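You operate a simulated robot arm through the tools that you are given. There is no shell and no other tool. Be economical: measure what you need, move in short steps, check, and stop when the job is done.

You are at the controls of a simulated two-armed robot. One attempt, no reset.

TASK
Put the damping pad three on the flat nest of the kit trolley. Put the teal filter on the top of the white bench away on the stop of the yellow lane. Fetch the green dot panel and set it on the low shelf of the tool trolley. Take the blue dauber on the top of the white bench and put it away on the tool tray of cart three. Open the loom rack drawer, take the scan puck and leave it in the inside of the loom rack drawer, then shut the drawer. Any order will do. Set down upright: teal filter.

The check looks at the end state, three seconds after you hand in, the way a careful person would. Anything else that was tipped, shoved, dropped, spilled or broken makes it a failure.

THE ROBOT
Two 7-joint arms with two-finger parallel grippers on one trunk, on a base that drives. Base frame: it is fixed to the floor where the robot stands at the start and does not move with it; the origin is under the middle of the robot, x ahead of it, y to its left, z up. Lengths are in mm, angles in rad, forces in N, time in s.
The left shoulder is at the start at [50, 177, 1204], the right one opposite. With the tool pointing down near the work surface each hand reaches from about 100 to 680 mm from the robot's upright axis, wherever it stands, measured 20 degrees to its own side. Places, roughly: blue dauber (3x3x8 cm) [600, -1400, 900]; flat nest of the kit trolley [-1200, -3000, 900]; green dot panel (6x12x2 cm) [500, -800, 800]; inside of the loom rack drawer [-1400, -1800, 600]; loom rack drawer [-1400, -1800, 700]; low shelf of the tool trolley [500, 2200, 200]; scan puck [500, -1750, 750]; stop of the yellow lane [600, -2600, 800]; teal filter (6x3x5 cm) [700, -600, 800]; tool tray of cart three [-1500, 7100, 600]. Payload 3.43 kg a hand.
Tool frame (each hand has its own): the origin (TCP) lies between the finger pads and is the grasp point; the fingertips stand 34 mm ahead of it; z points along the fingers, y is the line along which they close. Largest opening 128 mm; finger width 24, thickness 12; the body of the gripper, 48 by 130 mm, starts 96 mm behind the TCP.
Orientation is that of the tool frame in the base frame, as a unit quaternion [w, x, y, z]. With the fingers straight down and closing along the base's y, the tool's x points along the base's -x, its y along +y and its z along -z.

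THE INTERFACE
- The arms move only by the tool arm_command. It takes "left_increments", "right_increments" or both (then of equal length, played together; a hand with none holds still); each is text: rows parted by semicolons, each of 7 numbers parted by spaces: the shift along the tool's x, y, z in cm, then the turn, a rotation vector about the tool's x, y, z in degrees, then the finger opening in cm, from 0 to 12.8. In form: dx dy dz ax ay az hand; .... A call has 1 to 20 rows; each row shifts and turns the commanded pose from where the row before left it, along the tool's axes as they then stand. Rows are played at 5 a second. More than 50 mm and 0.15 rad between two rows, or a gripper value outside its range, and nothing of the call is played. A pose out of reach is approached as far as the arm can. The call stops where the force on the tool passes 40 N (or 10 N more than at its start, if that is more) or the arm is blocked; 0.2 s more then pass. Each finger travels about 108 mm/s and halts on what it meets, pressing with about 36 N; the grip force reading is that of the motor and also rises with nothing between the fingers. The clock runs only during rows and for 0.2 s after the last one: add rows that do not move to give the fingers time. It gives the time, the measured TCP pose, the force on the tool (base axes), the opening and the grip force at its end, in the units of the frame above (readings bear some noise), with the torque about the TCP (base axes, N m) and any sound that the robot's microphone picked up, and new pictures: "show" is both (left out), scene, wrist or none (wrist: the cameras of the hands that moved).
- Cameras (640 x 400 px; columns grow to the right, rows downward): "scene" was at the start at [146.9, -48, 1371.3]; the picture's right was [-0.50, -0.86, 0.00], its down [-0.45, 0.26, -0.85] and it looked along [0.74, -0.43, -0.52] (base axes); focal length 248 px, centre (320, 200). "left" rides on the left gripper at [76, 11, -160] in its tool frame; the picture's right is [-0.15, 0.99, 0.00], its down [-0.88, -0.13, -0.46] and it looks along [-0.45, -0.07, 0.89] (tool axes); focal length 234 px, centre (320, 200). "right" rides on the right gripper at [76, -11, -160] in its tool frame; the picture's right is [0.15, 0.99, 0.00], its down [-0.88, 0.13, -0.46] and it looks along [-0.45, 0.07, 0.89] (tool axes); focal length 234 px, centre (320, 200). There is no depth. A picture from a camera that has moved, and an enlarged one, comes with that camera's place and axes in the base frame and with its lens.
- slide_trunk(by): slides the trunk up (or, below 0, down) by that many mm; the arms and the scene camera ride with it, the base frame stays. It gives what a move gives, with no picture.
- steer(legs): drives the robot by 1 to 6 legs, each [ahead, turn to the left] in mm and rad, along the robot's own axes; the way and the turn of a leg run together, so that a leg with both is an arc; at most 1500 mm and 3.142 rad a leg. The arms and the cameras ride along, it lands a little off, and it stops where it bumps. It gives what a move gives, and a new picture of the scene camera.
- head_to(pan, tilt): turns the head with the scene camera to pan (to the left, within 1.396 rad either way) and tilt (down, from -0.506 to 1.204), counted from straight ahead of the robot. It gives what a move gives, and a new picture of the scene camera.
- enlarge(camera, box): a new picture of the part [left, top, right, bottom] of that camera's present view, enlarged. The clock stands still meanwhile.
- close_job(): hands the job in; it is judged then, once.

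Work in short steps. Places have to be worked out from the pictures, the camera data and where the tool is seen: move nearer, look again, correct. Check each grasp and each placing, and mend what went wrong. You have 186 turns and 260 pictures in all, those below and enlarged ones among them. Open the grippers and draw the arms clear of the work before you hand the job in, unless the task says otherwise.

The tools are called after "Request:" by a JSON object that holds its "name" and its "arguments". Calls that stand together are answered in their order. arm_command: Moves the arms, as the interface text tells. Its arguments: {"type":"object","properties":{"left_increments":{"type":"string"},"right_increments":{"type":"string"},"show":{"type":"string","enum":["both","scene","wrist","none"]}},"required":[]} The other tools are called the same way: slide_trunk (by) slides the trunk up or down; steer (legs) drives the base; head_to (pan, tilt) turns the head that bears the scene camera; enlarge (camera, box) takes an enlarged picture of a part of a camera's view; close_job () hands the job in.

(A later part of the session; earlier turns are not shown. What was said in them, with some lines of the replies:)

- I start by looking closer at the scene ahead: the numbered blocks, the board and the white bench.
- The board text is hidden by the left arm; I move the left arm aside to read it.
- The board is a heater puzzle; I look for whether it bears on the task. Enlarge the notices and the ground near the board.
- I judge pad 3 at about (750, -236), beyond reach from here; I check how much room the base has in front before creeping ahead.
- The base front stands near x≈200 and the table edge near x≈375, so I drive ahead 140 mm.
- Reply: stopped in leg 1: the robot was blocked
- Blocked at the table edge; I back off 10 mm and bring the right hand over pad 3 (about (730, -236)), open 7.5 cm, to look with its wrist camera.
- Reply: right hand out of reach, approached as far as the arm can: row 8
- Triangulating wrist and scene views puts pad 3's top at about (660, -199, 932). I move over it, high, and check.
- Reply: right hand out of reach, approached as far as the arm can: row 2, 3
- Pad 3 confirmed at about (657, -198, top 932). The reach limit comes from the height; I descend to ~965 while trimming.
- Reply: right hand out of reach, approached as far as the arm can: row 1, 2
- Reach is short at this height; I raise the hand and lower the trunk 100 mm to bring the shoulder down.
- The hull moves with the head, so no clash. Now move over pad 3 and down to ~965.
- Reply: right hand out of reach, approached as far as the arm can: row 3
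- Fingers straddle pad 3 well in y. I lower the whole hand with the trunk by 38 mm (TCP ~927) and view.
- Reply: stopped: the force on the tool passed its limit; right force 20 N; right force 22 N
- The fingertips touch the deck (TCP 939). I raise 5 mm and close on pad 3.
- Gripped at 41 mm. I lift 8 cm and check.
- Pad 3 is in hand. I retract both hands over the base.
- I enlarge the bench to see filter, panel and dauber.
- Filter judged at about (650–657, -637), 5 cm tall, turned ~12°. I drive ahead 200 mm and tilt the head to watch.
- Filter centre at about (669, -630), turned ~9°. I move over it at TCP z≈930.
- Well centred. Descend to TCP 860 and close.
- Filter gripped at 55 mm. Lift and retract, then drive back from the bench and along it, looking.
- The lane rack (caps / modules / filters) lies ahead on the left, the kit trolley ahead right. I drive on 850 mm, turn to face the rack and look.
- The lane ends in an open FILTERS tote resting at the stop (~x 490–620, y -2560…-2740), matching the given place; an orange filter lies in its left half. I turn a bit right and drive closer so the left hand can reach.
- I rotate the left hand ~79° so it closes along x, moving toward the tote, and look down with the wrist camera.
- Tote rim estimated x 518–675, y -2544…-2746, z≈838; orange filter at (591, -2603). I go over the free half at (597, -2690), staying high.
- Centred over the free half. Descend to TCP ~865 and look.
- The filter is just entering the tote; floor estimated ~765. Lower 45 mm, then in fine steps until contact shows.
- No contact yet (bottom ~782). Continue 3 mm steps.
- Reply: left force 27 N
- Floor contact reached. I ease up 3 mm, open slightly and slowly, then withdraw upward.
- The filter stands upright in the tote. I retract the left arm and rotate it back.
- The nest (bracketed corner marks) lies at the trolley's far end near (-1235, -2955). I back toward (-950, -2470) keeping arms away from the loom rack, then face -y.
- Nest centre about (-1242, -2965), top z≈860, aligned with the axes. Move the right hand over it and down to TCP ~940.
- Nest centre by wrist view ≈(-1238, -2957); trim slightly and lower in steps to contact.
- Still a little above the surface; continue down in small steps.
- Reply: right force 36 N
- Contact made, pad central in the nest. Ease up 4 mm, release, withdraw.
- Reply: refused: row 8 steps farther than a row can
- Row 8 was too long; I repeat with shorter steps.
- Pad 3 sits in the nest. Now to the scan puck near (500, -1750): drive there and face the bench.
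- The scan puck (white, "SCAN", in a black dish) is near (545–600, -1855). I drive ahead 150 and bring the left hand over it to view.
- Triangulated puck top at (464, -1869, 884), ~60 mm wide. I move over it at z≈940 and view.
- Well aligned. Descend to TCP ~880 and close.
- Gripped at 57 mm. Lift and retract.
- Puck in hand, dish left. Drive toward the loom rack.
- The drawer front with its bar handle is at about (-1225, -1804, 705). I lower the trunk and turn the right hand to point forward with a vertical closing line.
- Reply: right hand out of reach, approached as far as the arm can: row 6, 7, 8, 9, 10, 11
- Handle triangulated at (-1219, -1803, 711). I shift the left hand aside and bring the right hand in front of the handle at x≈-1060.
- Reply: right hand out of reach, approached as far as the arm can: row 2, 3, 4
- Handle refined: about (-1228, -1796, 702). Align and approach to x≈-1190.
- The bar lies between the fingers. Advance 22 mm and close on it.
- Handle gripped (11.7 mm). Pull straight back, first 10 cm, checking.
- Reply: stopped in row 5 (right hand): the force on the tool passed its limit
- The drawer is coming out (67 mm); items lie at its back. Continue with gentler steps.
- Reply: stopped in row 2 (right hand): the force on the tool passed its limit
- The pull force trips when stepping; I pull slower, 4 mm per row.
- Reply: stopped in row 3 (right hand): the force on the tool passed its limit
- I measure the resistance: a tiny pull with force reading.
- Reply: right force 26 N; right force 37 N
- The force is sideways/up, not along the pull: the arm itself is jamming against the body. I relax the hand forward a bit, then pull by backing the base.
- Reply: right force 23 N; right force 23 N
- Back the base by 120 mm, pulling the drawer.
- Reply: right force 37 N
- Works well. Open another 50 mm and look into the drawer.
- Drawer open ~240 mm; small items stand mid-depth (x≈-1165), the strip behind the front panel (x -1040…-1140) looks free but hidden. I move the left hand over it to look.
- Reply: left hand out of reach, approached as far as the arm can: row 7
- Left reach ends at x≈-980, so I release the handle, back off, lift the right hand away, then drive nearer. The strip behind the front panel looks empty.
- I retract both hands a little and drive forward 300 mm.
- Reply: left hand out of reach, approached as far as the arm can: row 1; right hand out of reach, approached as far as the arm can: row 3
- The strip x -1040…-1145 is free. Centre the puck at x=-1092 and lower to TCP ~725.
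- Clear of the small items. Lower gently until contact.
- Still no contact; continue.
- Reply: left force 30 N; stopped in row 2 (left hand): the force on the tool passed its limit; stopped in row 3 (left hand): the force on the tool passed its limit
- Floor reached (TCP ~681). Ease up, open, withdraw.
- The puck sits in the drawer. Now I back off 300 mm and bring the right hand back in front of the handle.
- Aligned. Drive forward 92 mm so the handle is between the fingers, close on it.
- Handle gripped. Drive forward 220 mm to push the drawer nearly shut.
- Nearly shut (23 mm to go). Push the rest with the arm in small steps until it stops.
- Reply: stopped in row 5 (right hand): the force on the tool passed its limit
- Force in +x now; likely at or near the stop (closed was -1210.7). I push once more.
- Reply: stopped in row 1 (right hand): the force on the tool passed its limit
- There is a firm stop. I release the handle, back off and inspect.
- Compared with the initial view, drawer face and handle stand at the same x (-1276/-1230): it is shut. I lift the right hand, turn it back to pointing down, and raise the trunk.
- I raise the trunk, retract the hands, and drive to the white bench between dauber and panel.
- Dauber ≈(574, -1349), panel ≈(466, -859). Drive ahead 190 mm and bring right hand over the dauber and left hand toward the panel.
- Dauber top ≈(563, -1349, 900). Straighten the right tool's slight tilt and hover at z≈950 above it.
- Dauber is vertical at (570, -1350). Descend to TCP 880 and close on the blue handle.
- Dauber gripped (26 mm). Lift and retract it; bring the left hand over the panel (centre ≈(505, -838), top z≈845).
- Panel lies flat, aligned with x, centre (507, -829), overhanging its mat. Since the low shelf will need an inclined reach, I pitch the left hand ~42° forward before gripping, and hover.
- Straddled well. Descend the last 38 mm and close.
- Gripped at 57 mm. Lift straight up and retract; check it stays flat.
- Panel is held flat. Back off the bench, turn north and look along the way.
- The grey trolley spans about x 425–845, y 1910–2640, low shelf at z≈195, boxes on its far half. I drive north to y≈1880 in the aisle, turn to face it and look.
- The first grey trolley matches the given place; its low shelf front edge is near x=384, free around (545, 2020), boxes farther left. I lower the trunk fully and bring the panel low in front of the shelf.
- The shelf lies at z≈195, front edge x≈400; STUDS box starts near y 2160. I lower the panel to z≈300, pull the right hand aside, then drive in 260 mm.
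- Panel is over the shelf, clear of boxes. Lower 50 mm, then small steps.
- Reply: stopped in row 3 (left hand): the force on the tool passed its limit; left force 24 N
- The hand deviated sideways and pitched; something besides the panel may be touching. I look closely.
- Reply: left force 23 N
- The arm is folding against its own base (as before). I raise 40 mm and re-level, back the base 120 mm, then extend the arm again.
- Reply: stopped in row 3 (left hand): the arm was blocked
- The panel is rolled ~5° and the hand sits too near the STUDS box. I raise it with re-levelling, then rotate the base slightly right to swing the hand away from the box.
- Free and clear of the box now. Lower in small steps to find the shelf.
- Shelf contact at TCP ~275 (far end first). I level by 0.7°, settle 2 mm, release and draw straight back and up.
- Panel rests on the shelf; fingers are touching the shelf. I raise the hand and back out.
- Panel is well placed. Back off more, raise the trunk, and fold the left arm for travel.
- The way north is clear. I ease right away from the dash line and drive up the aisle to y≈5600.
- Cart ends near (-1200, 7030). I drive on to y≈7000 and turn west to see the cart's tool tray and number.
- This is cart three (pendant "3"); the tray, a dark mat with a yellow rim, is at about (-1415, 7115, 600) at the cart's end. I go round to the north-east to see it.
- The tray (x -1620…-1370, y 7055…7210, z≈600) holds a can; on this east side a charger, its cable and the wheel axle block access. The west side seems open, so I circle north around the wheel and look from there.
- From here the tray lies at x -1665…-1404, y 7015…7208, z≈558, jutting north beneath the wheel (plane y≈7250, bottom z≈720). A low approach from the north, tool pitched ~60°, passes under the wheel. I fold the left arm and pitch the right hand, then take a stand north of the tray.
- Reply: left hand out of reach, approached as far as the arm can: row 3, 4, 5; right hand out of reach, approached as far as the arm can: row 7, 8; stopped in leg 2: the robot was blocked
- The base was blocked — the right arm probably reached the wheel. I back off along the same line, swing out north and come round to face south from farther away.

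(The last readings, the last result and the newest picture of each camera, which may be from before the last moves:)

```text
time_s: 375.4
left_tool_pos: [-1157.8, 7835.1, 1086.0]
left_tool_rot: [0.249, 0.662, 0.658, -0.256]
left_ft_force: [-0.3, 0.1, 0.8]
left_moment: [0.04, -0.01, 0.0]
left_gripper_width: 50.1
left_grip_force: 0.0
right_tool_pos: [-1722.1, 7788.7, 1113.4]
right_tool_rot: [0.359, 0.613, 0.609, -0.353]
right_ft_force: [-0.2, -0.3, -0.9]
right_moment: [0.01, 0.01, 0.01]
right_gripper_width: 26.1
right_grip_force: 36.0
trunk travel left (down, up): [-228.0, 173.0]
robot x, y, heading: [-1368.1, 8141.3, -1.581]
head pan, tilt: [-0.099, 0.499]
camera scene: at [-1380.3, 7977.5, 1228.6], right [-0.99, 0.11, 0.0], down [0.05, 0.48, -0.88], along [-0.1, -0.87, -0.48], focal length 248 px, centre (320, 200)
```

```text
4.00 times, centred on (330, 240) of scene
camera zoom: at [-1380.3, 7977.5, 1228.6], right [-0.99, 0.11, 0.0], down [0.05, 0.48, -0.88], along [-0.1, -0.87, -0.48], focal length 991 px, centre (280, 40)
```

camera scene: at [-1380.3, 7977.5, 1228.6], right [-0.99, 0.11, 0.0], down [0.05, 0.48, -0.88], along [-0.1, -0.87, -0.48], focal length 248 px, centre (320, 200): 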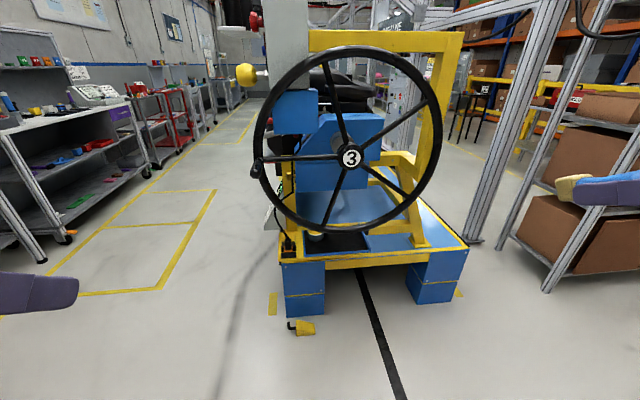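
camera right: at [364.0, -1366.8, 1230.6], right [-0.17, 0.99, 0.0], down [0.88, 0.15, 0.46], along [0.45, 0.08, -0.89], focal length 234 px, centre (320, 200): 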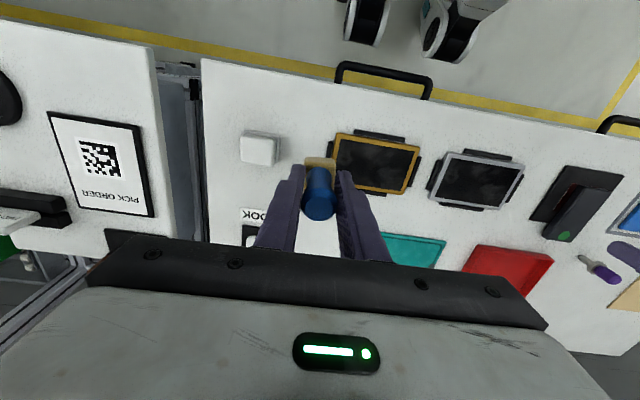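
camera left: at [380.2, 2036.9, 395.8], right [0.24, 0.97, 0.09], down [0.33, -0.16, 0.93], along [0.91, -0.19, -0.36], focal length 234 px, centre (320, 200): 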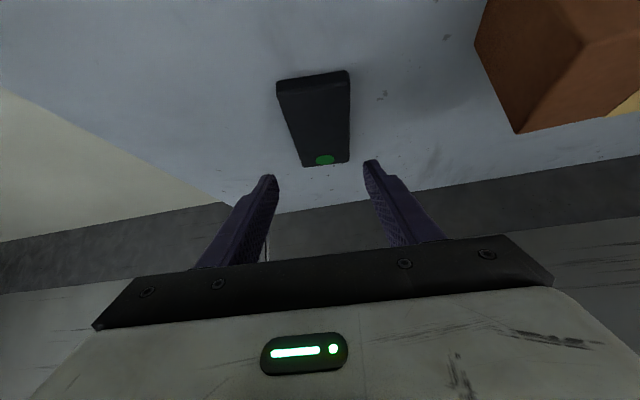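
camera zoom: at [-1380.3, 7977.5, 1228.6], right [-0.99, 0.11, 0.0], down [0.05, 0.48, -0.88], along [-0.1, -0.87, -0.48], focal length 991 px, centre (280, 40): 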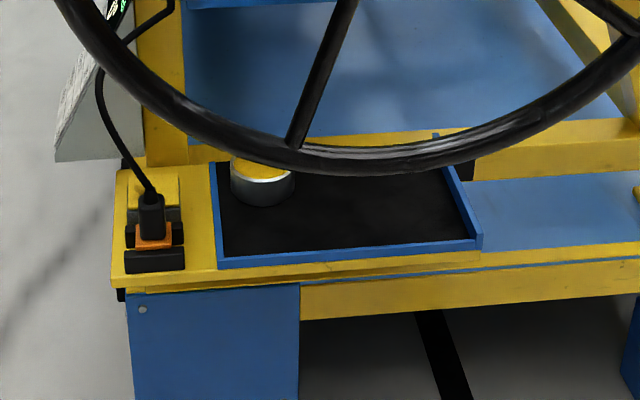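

Clear view now: tray x -1674…-1406, y 7065…7225, z≈560, can at (-1459, 7135); wheel hub (-1551, 7283, 985), rim bottom ≈695. I set the right hand low and pitched 70° at x=-1590, y≈7450, outside the wheel.

Request:
{"name": "arm_command", "arguments": {"right_increments": "2.02 1.02 4.17 0 0 0 1;2.02 1.02 4.17 0 0 0 1;2.02 1.02 4.17 0 0 0 1;2.02 1.02 4.17 0 0 0 1;2.02 1.02 4.17 0 0 0 1;2.02 1.02 4.17 0 0 0 1;2.02 1.02 4.17 0 0 0 1;2.02 1.02 4.17 0 0 0 1;2.02 1.02 4.17 0 0 0 1;2.02 1.02 4.17 0 0 0 1;2.02 1.02 4.17 0 0 0 1;2.02 1.02 4.17 0 0 0 1;2.02 1.02 4.17 0 0 0 1;0 0 0 0 -5 0 1;0 0 0 0 -5 0 1;0 0 0 0 0 0 1", "show": "both"}}

```text
time_s: 378.9
left_tool_pos: [-1157.8, 7836.8, 1085.5]
left_tool_rot: [0.249, 0.663, 0.658, -0.257]
left_ft_force: [0.0, 0.0, -0.4]
left_moment: [0.01, -0.01, 0.0]
left_gripper_width: 50.2
left_grip_force: 0.1
right_tool_pos: [-1594.8, 7429.9, 634.4]
right_tool_rot: [0.411, 0.58, 0.576, -0.405]
right_ft_force: [-0.9, -0.3, -0.7]
right_moment: [0.01, -0.02, -0.01]
right_gripper_width: 26.2
right_grip_force: 36.1
right hand out of reach, approached as far as the arm can: row 1, 2
trunk travel left (down, up): [-228.0, 173.0]
robot x, y, heading: [-1369.3, 8145.8, -1.582]
head pan, tilt: [-0.099, 0.499]
camera scene: at [-1380.3, 7977.4, 1228.6], right [-0.99, 0.11, 0.0], down [0.05, 0.48, -0.88], along [-0.1, -0.87, -0.48], focal length 248 px, centre (320, 200)
camera right: at [-1605.5, 7605.0, 614.3], right [0.99, 0.05, -0.13], down [0.12, 0.14, 0.98], along [0.07, -0.99, 0.13], focal length 234 px, centre (320, 200)
```

scene: 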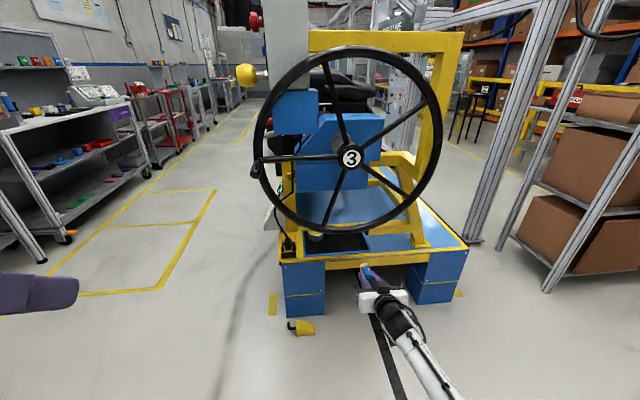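
right: 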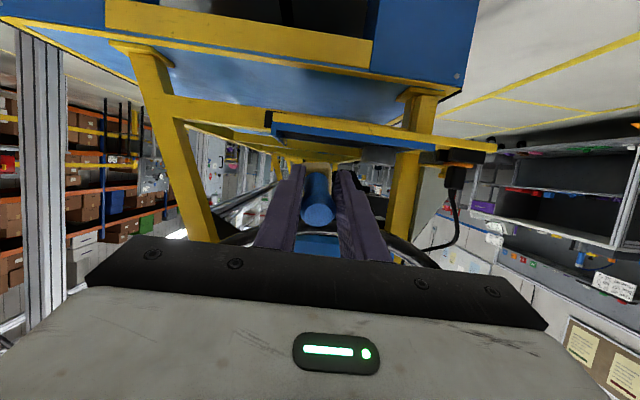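

Hand is set; tray rim z≈577, dauber low point ≈599, wheel rim bottom ≈700. I lower 8 mm and drive in 240 mm.

Request:
{"name": "arm_command", "arguments": {"right_increments": "0.75 0 0.27 0 0 0 1;0 0 0 0 0 0 1", "show": "none"}}

Request:
{"name": "steer", "arguments": {"legs": [[200, 0]]}}

Request:
{"name": "enlarge", "arguments": {"camera": "scene", "box": [250, 210, 450, 335]}}

```text
time_s: 379.4
left_tool_pos: [-1158.6, 7835.9, 1086.9]
left_tool_rot: [0.249, 0.663, 0.657, -0.257]
left_ft_force: [-0.3, 0.6, -0.1]
left_moment: [-0.01, -0.04, 0.02]
left_gripper_width: 50.2
left_grip_force: 0.1
right_tool_pos: [-1595.5, 7429.4, 626.5]
right_tool_rot: [0.412, 0.579, 0.575, -0.405]
right_ft_force: [-0.6, -0.2, -1.2]
right_moment: [0.01, 0.02, 0.0]
right_gripper_width: 26.0
right_grip_force: 36.3
trunk travel left (down, up): [-228.0, 173.0]
robot x, y, heading: [-1368.5, 8140.9, -1.576]
head pan, tilt: [-0.099, 0.499]
```

```text
time_s: 381.1
left_tool_pos: [-1159.2, 7636.0, 1086.6]
left_tool_rot: [0.25, 0.662, 0.658, -0.257]
left_ft_force: [0.8, 0.5, -0.8]
left_moment: [0.03, 0.02, -0.03]
left_gripper_width: 50.3
left_grip_force: 0.1
right_tool_pos: [-1596.5, 7229.3, 625.7]
right_tool_rot: [0.411, 0.58, 0.576, -0.404]
right_ft_force: [-0.5, -0.1, -1.5]
right_moment: [0.05, 0.01, 0.02]
right_gripper_width: 26.1
right_grip_force: 35.7
trunk travel left (down, up): [-228.0, 173.0]
robot x, y, heading: [-1370.4, 7943.3, -1.583]
head pan, tilt: [-0.099, 0.499]
camera scene: at [-1381.9, 7777.2, 1228.6], right [-0.99, 0.11, 0.0], down [0.05, 0.48, -0.88], along [-0.09, -0.87, -0.48], focal length 248 px, centre (320, 200)
```

scene: 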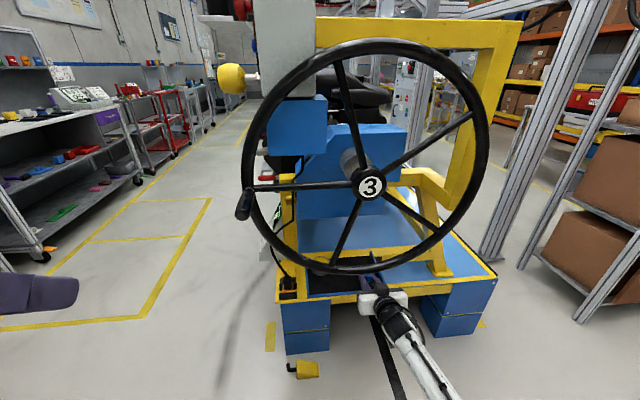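

```text
3.20 times, centred on (350, 272) of scene
camera zoom: at [-1381.9, 7777.2, 1228.6], right [-0.99, 0.11, 0.0], down [0.05, 0.48, -0.88], along [-0.09, -0.87, -0.48], focal length 793 px, centre (224, -32)
```

zoom: 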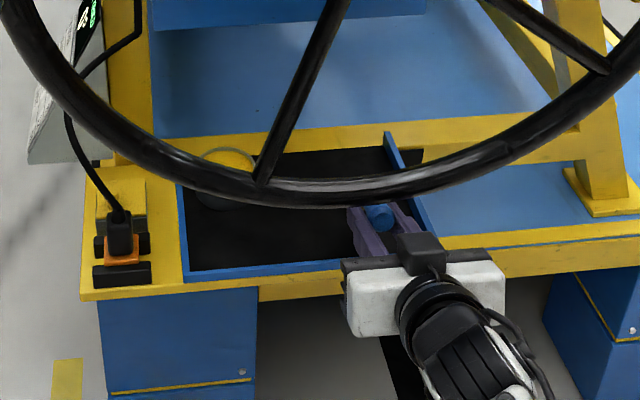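

Clear of wheel and rim. Move the hand 42 mm further in (and 10 mm east) with the arm.

Request:
{"name": "arm_command", "arguments": {"right_increments": "-0.72 0.5 1.97 0 0 0 1;-0.72 0.5 1.97 0 0 0 1;0.47 0 0.17 0 0 0 1;0.47 0 0.17 0 0 0 1;0 0 0 0 0 0 1", "show": "both"}}

Request:
{"name": "enlarge", "arguments": {"camera": "scene", "box": [250, 210, 450, 335]}}

```text
time_s: 382.2
left_tool_pos: [-1158.8, 7636.8, 1086.5]
left_tool_rot: [0.249, 0.662, 0.658, -0.257]
left_ft_force: [0.0, 0.8, 0.2]
left_moment: [0.01, -0.01, 0.01]
left_gripper_width: 49.9
left_grip_force: 0.0
right_tool_pos: [-1585.3, 7187.6, 616.0]
right_tool_rot: [0.412, 0.579, 0.575, -0.405]
right_ft_force: [0.3, 0.0, 0.3]
right_moment: [0.0, -0.01, 0.0]
right_gripper_width: 26.2
right_grip_force: 35.9
trunk travel left (down, up): [-228.0, 173.0]
robot x, y, heading: [-1368.1, 7941.4, -1.579]
head pan, tilt: [-0.099, 0.499]
camera scene: at [-1381.9, 7777.5, 1228.6], right [-0.99, 0.11, 0.0], down [0.05, 0.48, -0.88], along [-0.09, -0.87, -0.48], focal length 248 px, centre (320, 200)
camera right: at [-1596.0, 7363.1, 597.2], right [0.99, 0.05, -0.13], down [0.12, 0.14, 0.98], along [0.07, -0.99, 0.13], focal length 234 px, centre (320, 200)
```

scene: 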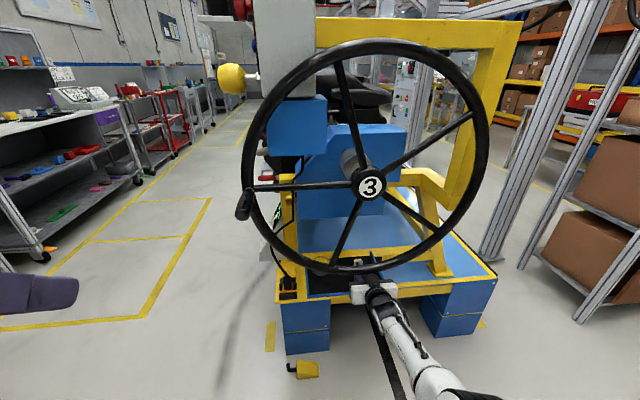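
right: 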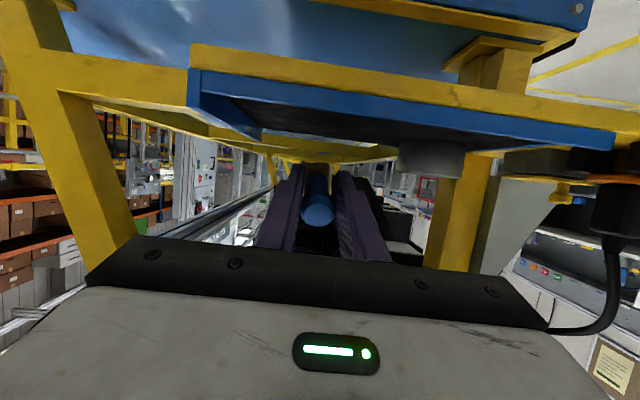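

```text
3.20 times, centred on (350, 272) of scene
camera zoom: at [-1381.9, 7777.5, 1228.6], right [-0.99, 0.11, 0.0], down [0.05, 0.48, -0.88], along [-0.09, -0.87, -0.48], focal length 793 px, centre (224, -32)
```

zoom: 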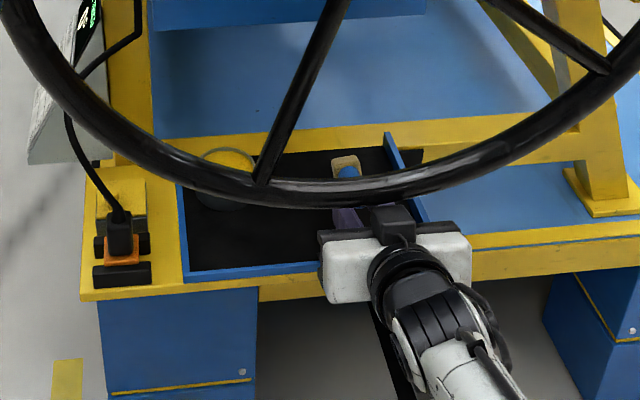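

The head is over the tray west of the can. Lower gently toward the floor.

Request:
{"name": "arm_command", "arguments": {"right_increments": "0.38 0 0.14 0 0 0 1;0.38 0 0.14 0 0 0 1;0.28 0 0.1 0 0 0 1;0.19 0 0.07 0 0 0 1;0 0 0 0 0 0 1", "show": "none"}}

Request:
{"name": "arm_command", "arguments": {"right_increments": "0.28 0 0.1 0 0 0 1;0.19 0 0.07 0 0 0 1;0 0 0 0 0 0 1", "show": "wrist"}}

```text
time_s: 383.4
left_tool_pos: [-1159.7, 7636.2, 1087.0]
left_tool_rot: [0.249, 0.663, 0.657, -0.258]
left_ft_force: [-0.7, 0.2, 0.1]
left_moment: [0.0, -0.01, 0.01]
left_gripper_width: 49.9
left_grip_force: 0.1
right_tool_pos: [-1585.2, 7187.9, 604.1]
right_tool_rot: [0.411, 0.58, 0.575, -0.405]
right_ft_force: [0.7, -0.2, -0.8]
right_moment: [0.02, 0.01, -0.04]
right_gripper_width: 26.1
right_grip_force: 36.1
trunk travel left (down, up): [-228.0, 173.0]
robot x, y, heading: [-1371.7, 7937.7, -1.578]
head pan, tilt: [-0.099, 0.499]
```

```text
time_s: 384.2
left_tool_pos: [-1159.0, 7636.4, 1086.5]
left_tool_rot: [0.248, 0.663, 0.657, -0.257]
left_ft_force: [0.4, -0.7, -0.2]
left_moment: [-0.01, 0.02, 0.03]
left_gripper_width: 50.3
left_grip_force: 0.1
right_tool_pos: [-1585.7, 7187.5, 603.1]
right_tool_rot: [0.412, 0.579, 0.576, -0.405]
right_ft_force: [-0.4, -0.3, -1.8]
right_moment: [0.02, -0.02, -0.01]
right_gripper_width: 26.1
right_grip_force: 35.8
right hand out of reach, approached as far as the arm can: row 1
trunk travel left (down, up): [-228.0, 173.0]
robot x, y, heading: [-1369.0, 7941.9, -1.58]
head pan, tilt: [-0.099, 0.499]
camera right: at [-1596.4, 7363.0, 584.3], right [0.99, 0.05, -0.13], down [0.12, 0.14, 0.98], along [0.07, -0.99, 0.13], focal length 234 px, centre (320, 200)
```

right: 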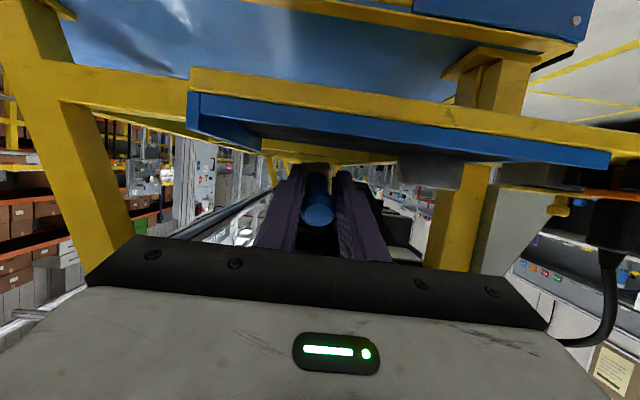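

Arm reach ended; I lower the rest with the trunk, a few mm at a time.

Request:
{"name": "slide_trunk", "arguments": {"by": -6}}

Request:
{"name": "slide_trunk", "arguments": {"by": -5}}

Request:
{"name": "enlarge", "arguments": {"camera": "right", "box": [180, 60, 460, 260]}}

```text
time_s: 384.8
left_tool_pos: [-1159.7, 7635.8, 1080.4]
left_tool_rot: [0.25, 0.662, 0.658, -0.257]
left_ft_force: [0.1, 0.2, 0.5]
left_moment: [0.03, 0.01, 0.0]
left_gripper_width: 49.9
left_grip_force: 0.0
right_tool_pos: [-1585.3, 7187.3, 598.7]
right_tool_rot: [0.411, 0.58, 0.575, -0.405]
right_ft_force: [0.8, -0.2, -0.1]
right_moment: [0.04, 0.02, 0.0]
right_gripper_width: 26.0
right_grip_force: 36.5
trunk travel left (down, up): [-222.0, 179.0]
robot x, y, heading: [-1370.4, 7942.9, -1.581]
head pan, tilt: [-0.099, 0.499]
```

```text
time_s: 385.3
left_tool_pos: [-1158.7, 7635.8, 1075.2]
left_tool_rot: [0.25, 0.662, 0.659, -0.257]
left_ft_force: [-0.1, -0.1, 0.0]
left_moment: [0.01, 0.0, 0.03]
left_gripper_width: 50.0
left_grip_force: 0.2
right_tool_pos: [-1585.7, 7187.1, 592.0]
right_tool_rot: [0.411, 0.58, 0.576, -0.404]
right_ft_force: [0.1, 0.7, -1.2]
right_moment: [0.01, 0.01, 0.01]
right_gripper_width: 26.3
right_grip_force: 36.1
trunk travel left (down, up): [-217.0, 184.0]
robot x, y, heading: [-1369.8, 7940.5, -1.58]
head pan, tilt: [-0.099, 0.499]
```

```text
2.00 times, centred on (320, 160) of right
camera zoom: at [-1596.3, 7363.0, 573.4], right [0.99, 0.05, -0.13], down [0.12, 0.14, 0.98], along [0.07, -0.99, 0.13], focal length 468 px, centre (320, 280)
```

zoom: 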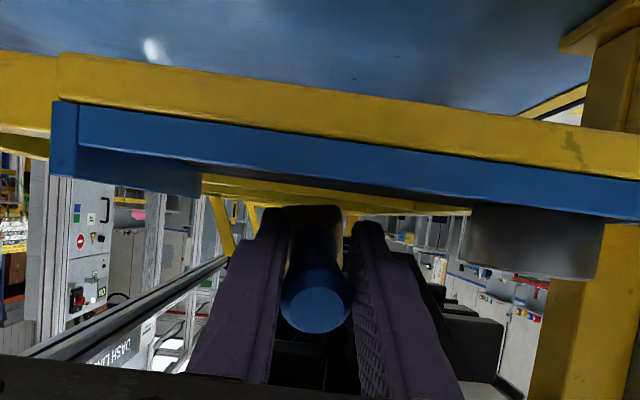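

Rim top ≈564 so the floor is ~550; continue down.

Request:
{"name": "slide_trunk", "arguments": {"by": -5}}

Request:
{"name": "slide_trunk", "arguments": {"by": -4}}

Request:
{"name": "slide_trunk", "arguments": {"by": -4}}

```text
time_s: 385.9
left_tool_pos: [-1158.7, 7637.8, 1069.5]
left_tool_rot: [0.249, 0.663, 0.658, -0.257]
left_ft_force: [0.5, 0.7, 0.0]
left_moment: [-0.04, -0.01, 0.01]
left_gripper_width: 50.1
left_grip_force: 0.0
right_tool_pos: [-1585.6, 7186.3, 588.6]
right_tool_rot: [0.412, 0.579, 0.575, -0.404]
right_ft_force: [0.2, -0.4, -0.9]
right_moment: [0.03, 0.0, 0.01]
right_gripper_width: 26.2
right_grip_force: 35.7
trunk travel left (down, up): [-212.0, 189.0]
robot x, y, heading: [-1373.6, 7938.9, -1.578]
head pan, tilt: [-0.099, 0.499]
```

```text
time_s: 386.4
left_tool_pos: [-1159.4, 7635.6, 1065.9]
left_tool_rot: [0.249, 0.663, 0.657, -0.258]
left_ft_force: [0.2, -1.2, -0.7]
left_moment: [0.01, -0.03, 0.02]
left_gripper_width: 50.0
left_grip_force: 0.2
right_tool_pos: [-1585.5, 7187.1, 582.0]
right_tool_rot: [0.412, 0.579, 0.575, -0.405]
right_ft_force: [0.2, -0.8, -0.3]
right_moment: [-0.01, -0.02, -0.02]
right_gripper_width: 26.3
right_grip_force: 35.8
trunk travel left (down, up): [-208.0, 193.0]
robot x, y, heading: [-1371.1, 7941.8, -1.581]
head pan, tilt: [-0.099, 0.499]
```

```text
time_s: 386.9
left_tool_pos: [-1159.0, 7636.6, 1062.5]
left_tool_rot: [0.25, 0.663, 0.658, -0.258]
left_ft_force: [-0.4, -0.3, -0.5]
left_moment: [0.02, 0.01, 0.03]
left_gripper_width: 49.9
left_grip_force: 0.1
right_tool_pos: [-1585.4, 7187.2, 581.1]
right_tool_rot: [0.412, 0.579, 0.575, -0.405]
right_ft_force: [-1.0, 1.9, 3.4]
right_moment: [-0.17, -0.03, 0.01]
right_gripper_width: 26.4
right_grip_force: 35.7
trunk travel left (down, up): [-204.0, 197.0]
robot x, y, heading: [-1371.0, 7939.7, -1.581]
head pan, tilt: [-0.099, 0.499]
```

Light contact (3 N). Release the dauber, then raise the trunk 30 mm.

Request:
{"name": "arm_command", "arguments": {"right_increments": "0 0 0 0 0 0 2.8;0 0 0 0 0 0 3.2;0 0 0 0 0 0 4;0 0 0 0 0 0 5;0 0 0 0 0 0 5", "show": "wrist"}}

Request:
{"name": "slide_trunk", "arguments": {"by": 32}}

Request:
{"name": "enlarge", "arguments": {"camera": "scene", "box": [250, 210, 450, 335]}}

```text
time_s: 388.1
left_tool_pos: [-1159.9, 7636.0, 1062.2]
left_tool_rot: [0.25, 0.662, 0.658, -0.258]
left_ft_force: [0.3, 0.2, -0.1]
left_moment: [0.01, 0.02, 0.02]
left_gripper_width: 49.9
left_grip_force: 0.0
right_tool_pos: [-1585.9, 7188.0, 580.6]
right_tool_rot: [0.411, 0.58, 0.575, -0.405]
right_ft_force: [-0.3, 0.2, 0.1]
right_moment: [-0.01, 0.01, 0.0]
right_gripper_width: 49.9
right_grip_force: 0.1
trunk travel left (down, up): [-204.0, 197.0]
robot x, y, heading: [-1366.9, 7937.7, -1.581]
head pan, tilt: [-0.099, 0.499]
camera right: at [-1596.3, 7362.9, 560.5], right [0.99, 0.05, -0.13], down [0.12, 0.14, 0.98], along [0.07, -0.99, 0.13], focal length 234 px, centre (320, 200)
```

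right: 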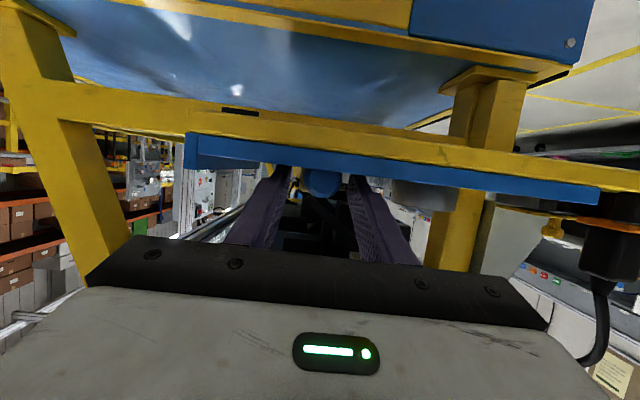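

```text
time_s: 388.9
left_tool_pos: [-1159.4, 7635.8, 1094.0]
left_tool_rot: [0.25, 0.662, 0.658, -0.257]
left_ft_force: [-0.3, -0.3, -0.3]
left_moment: [0.0, 0.01, 0.04]
left_gripper_width: 49.9
left_grip_force: 0.1
right_tool_pos: [-1585.6, 7187.2, 611.9]
right_tool_rot: [0.412, 0.579, 0.577, -0.403]
right_ft_force: [0.0, 0.4, 0.1]
right_moment: [0.0, -0.01, -0.03]
right_gripper_width: 49.9
right_grip_force: 0.0
trunk travel left (down, up): [-236.0, 165.0]
robot x, y, heading: [-1370.0, 7942.1, -1.576]
head pan, tilt: [-0.099, 0.499]
```

```text
3.20 times, centred on (350, 272) of scene
camera zoom: at [-1381.8, 7777.4, 1236.6], right [-0.99, 0.11, 0.0], down [0.05, 0.48, -0.88], along [-0.09, -0.87, -0.48], focal length 793 px, centre (224, -32)
```

zoom: 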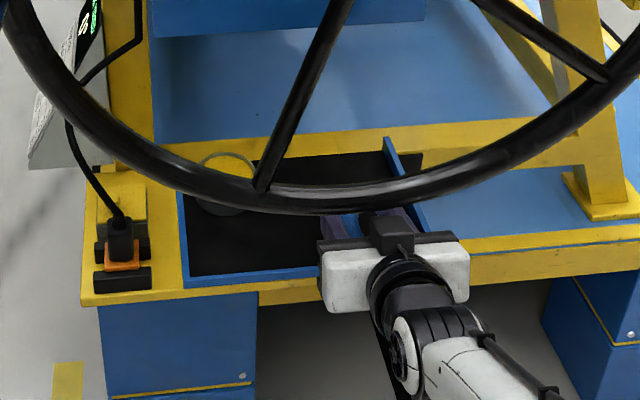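

The dauber is released and lies in the tray. Drive straight back and look.

Request:
{"name": "steer", "arguments": {"legs": [[-250, 0]]}}

Request:
{"name": "enlarge", "arguments": {"camera": "scene", "box": [250, 190, 450, 315]}}

```text
time_s: 390.7
left_tool_pos: [-1157.5, 7885.8, 1093.7]
left_tool_rot: [0.25, 0.662, 0.658, -0.257]
left_ft_force: [0.5, 0.2, -0.6]
left_moment: [-0.02, 0.04, 0.01]
left_gripper_width: 49.9
left_grip_force: 0.1
right_tool_pos: [-1582.4, 7436.1, 612.8]
right_tool_rot: [0.411, 0.579, 0.576, -0.405]
right_ft_force: [-0.2, 1.0, -0.3]
right_moment: [-0.02, 0.01, 0.01]
right_gripper_width: 50.0
right_grip_force: 0.1
trunk travel left (down, up): [-236.0, 165.0]
robot x, y, heading: [-1367.2, 8188.4, -1.58]
head pan, tilt: [-0.099, 0.499]
camera scene: at [-1379.8, 8026.7, 1236.7], right [-0.99, 0.11, 0.0], down [0.05, 0.48, -0.88], along [-0.09, -0.87, -0.48], focal length 248 px, centre (320, 200)
```

scene: 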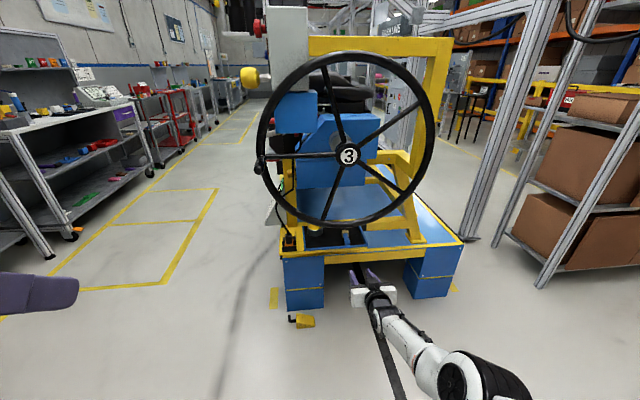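

```text
3.20 times, centred on (350, 252) of scene
camera zoom: at [-1379.8, 8026.7, 1236.7], right [-0.99, 0.11, 0.0], down [0.05, 0.48, -0.88], along [-0.09, -0.87, -0.48], focal length 793 px, centre (224, 32)
```

zoom: 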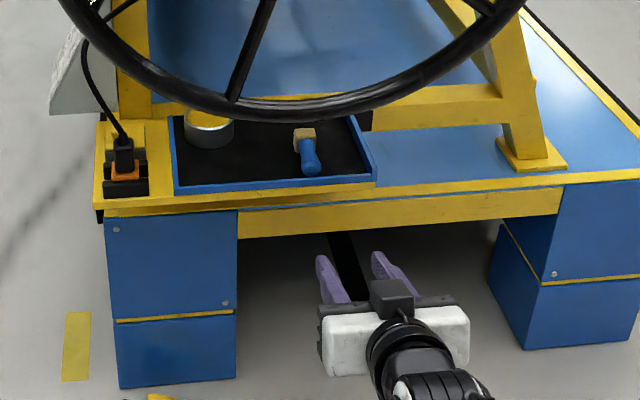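

The dauber lies in cart three's tray beside the can, clear of the hands, and the wheel looks unturned. All five placements are done; both grippers are open and clear, so I hand in.

Request:
{"name": "close_job", "arguments": {}}

```text
The job is handed in.
```

All five items are in place and the job is handed in:
- **Damping pad three:** on the flat nest of the kit trolley.
- **Teal filter:** standing upright in the open FILTERS tote at the end of the yellow lane. I took that tote to be the stop.
- **Green dot panel:** flat on the low shelf of the tool trolley.
- **Scan puck:** inside the loom rack drawer, which is shut.
- **Blue dauber:** lying on its side in cart three's tool tray.

The base was blocked once on the way round cart three, probably by the right arm touching the hand wheel. The wheel looked unturned afterwards, but I didn't check it any further.
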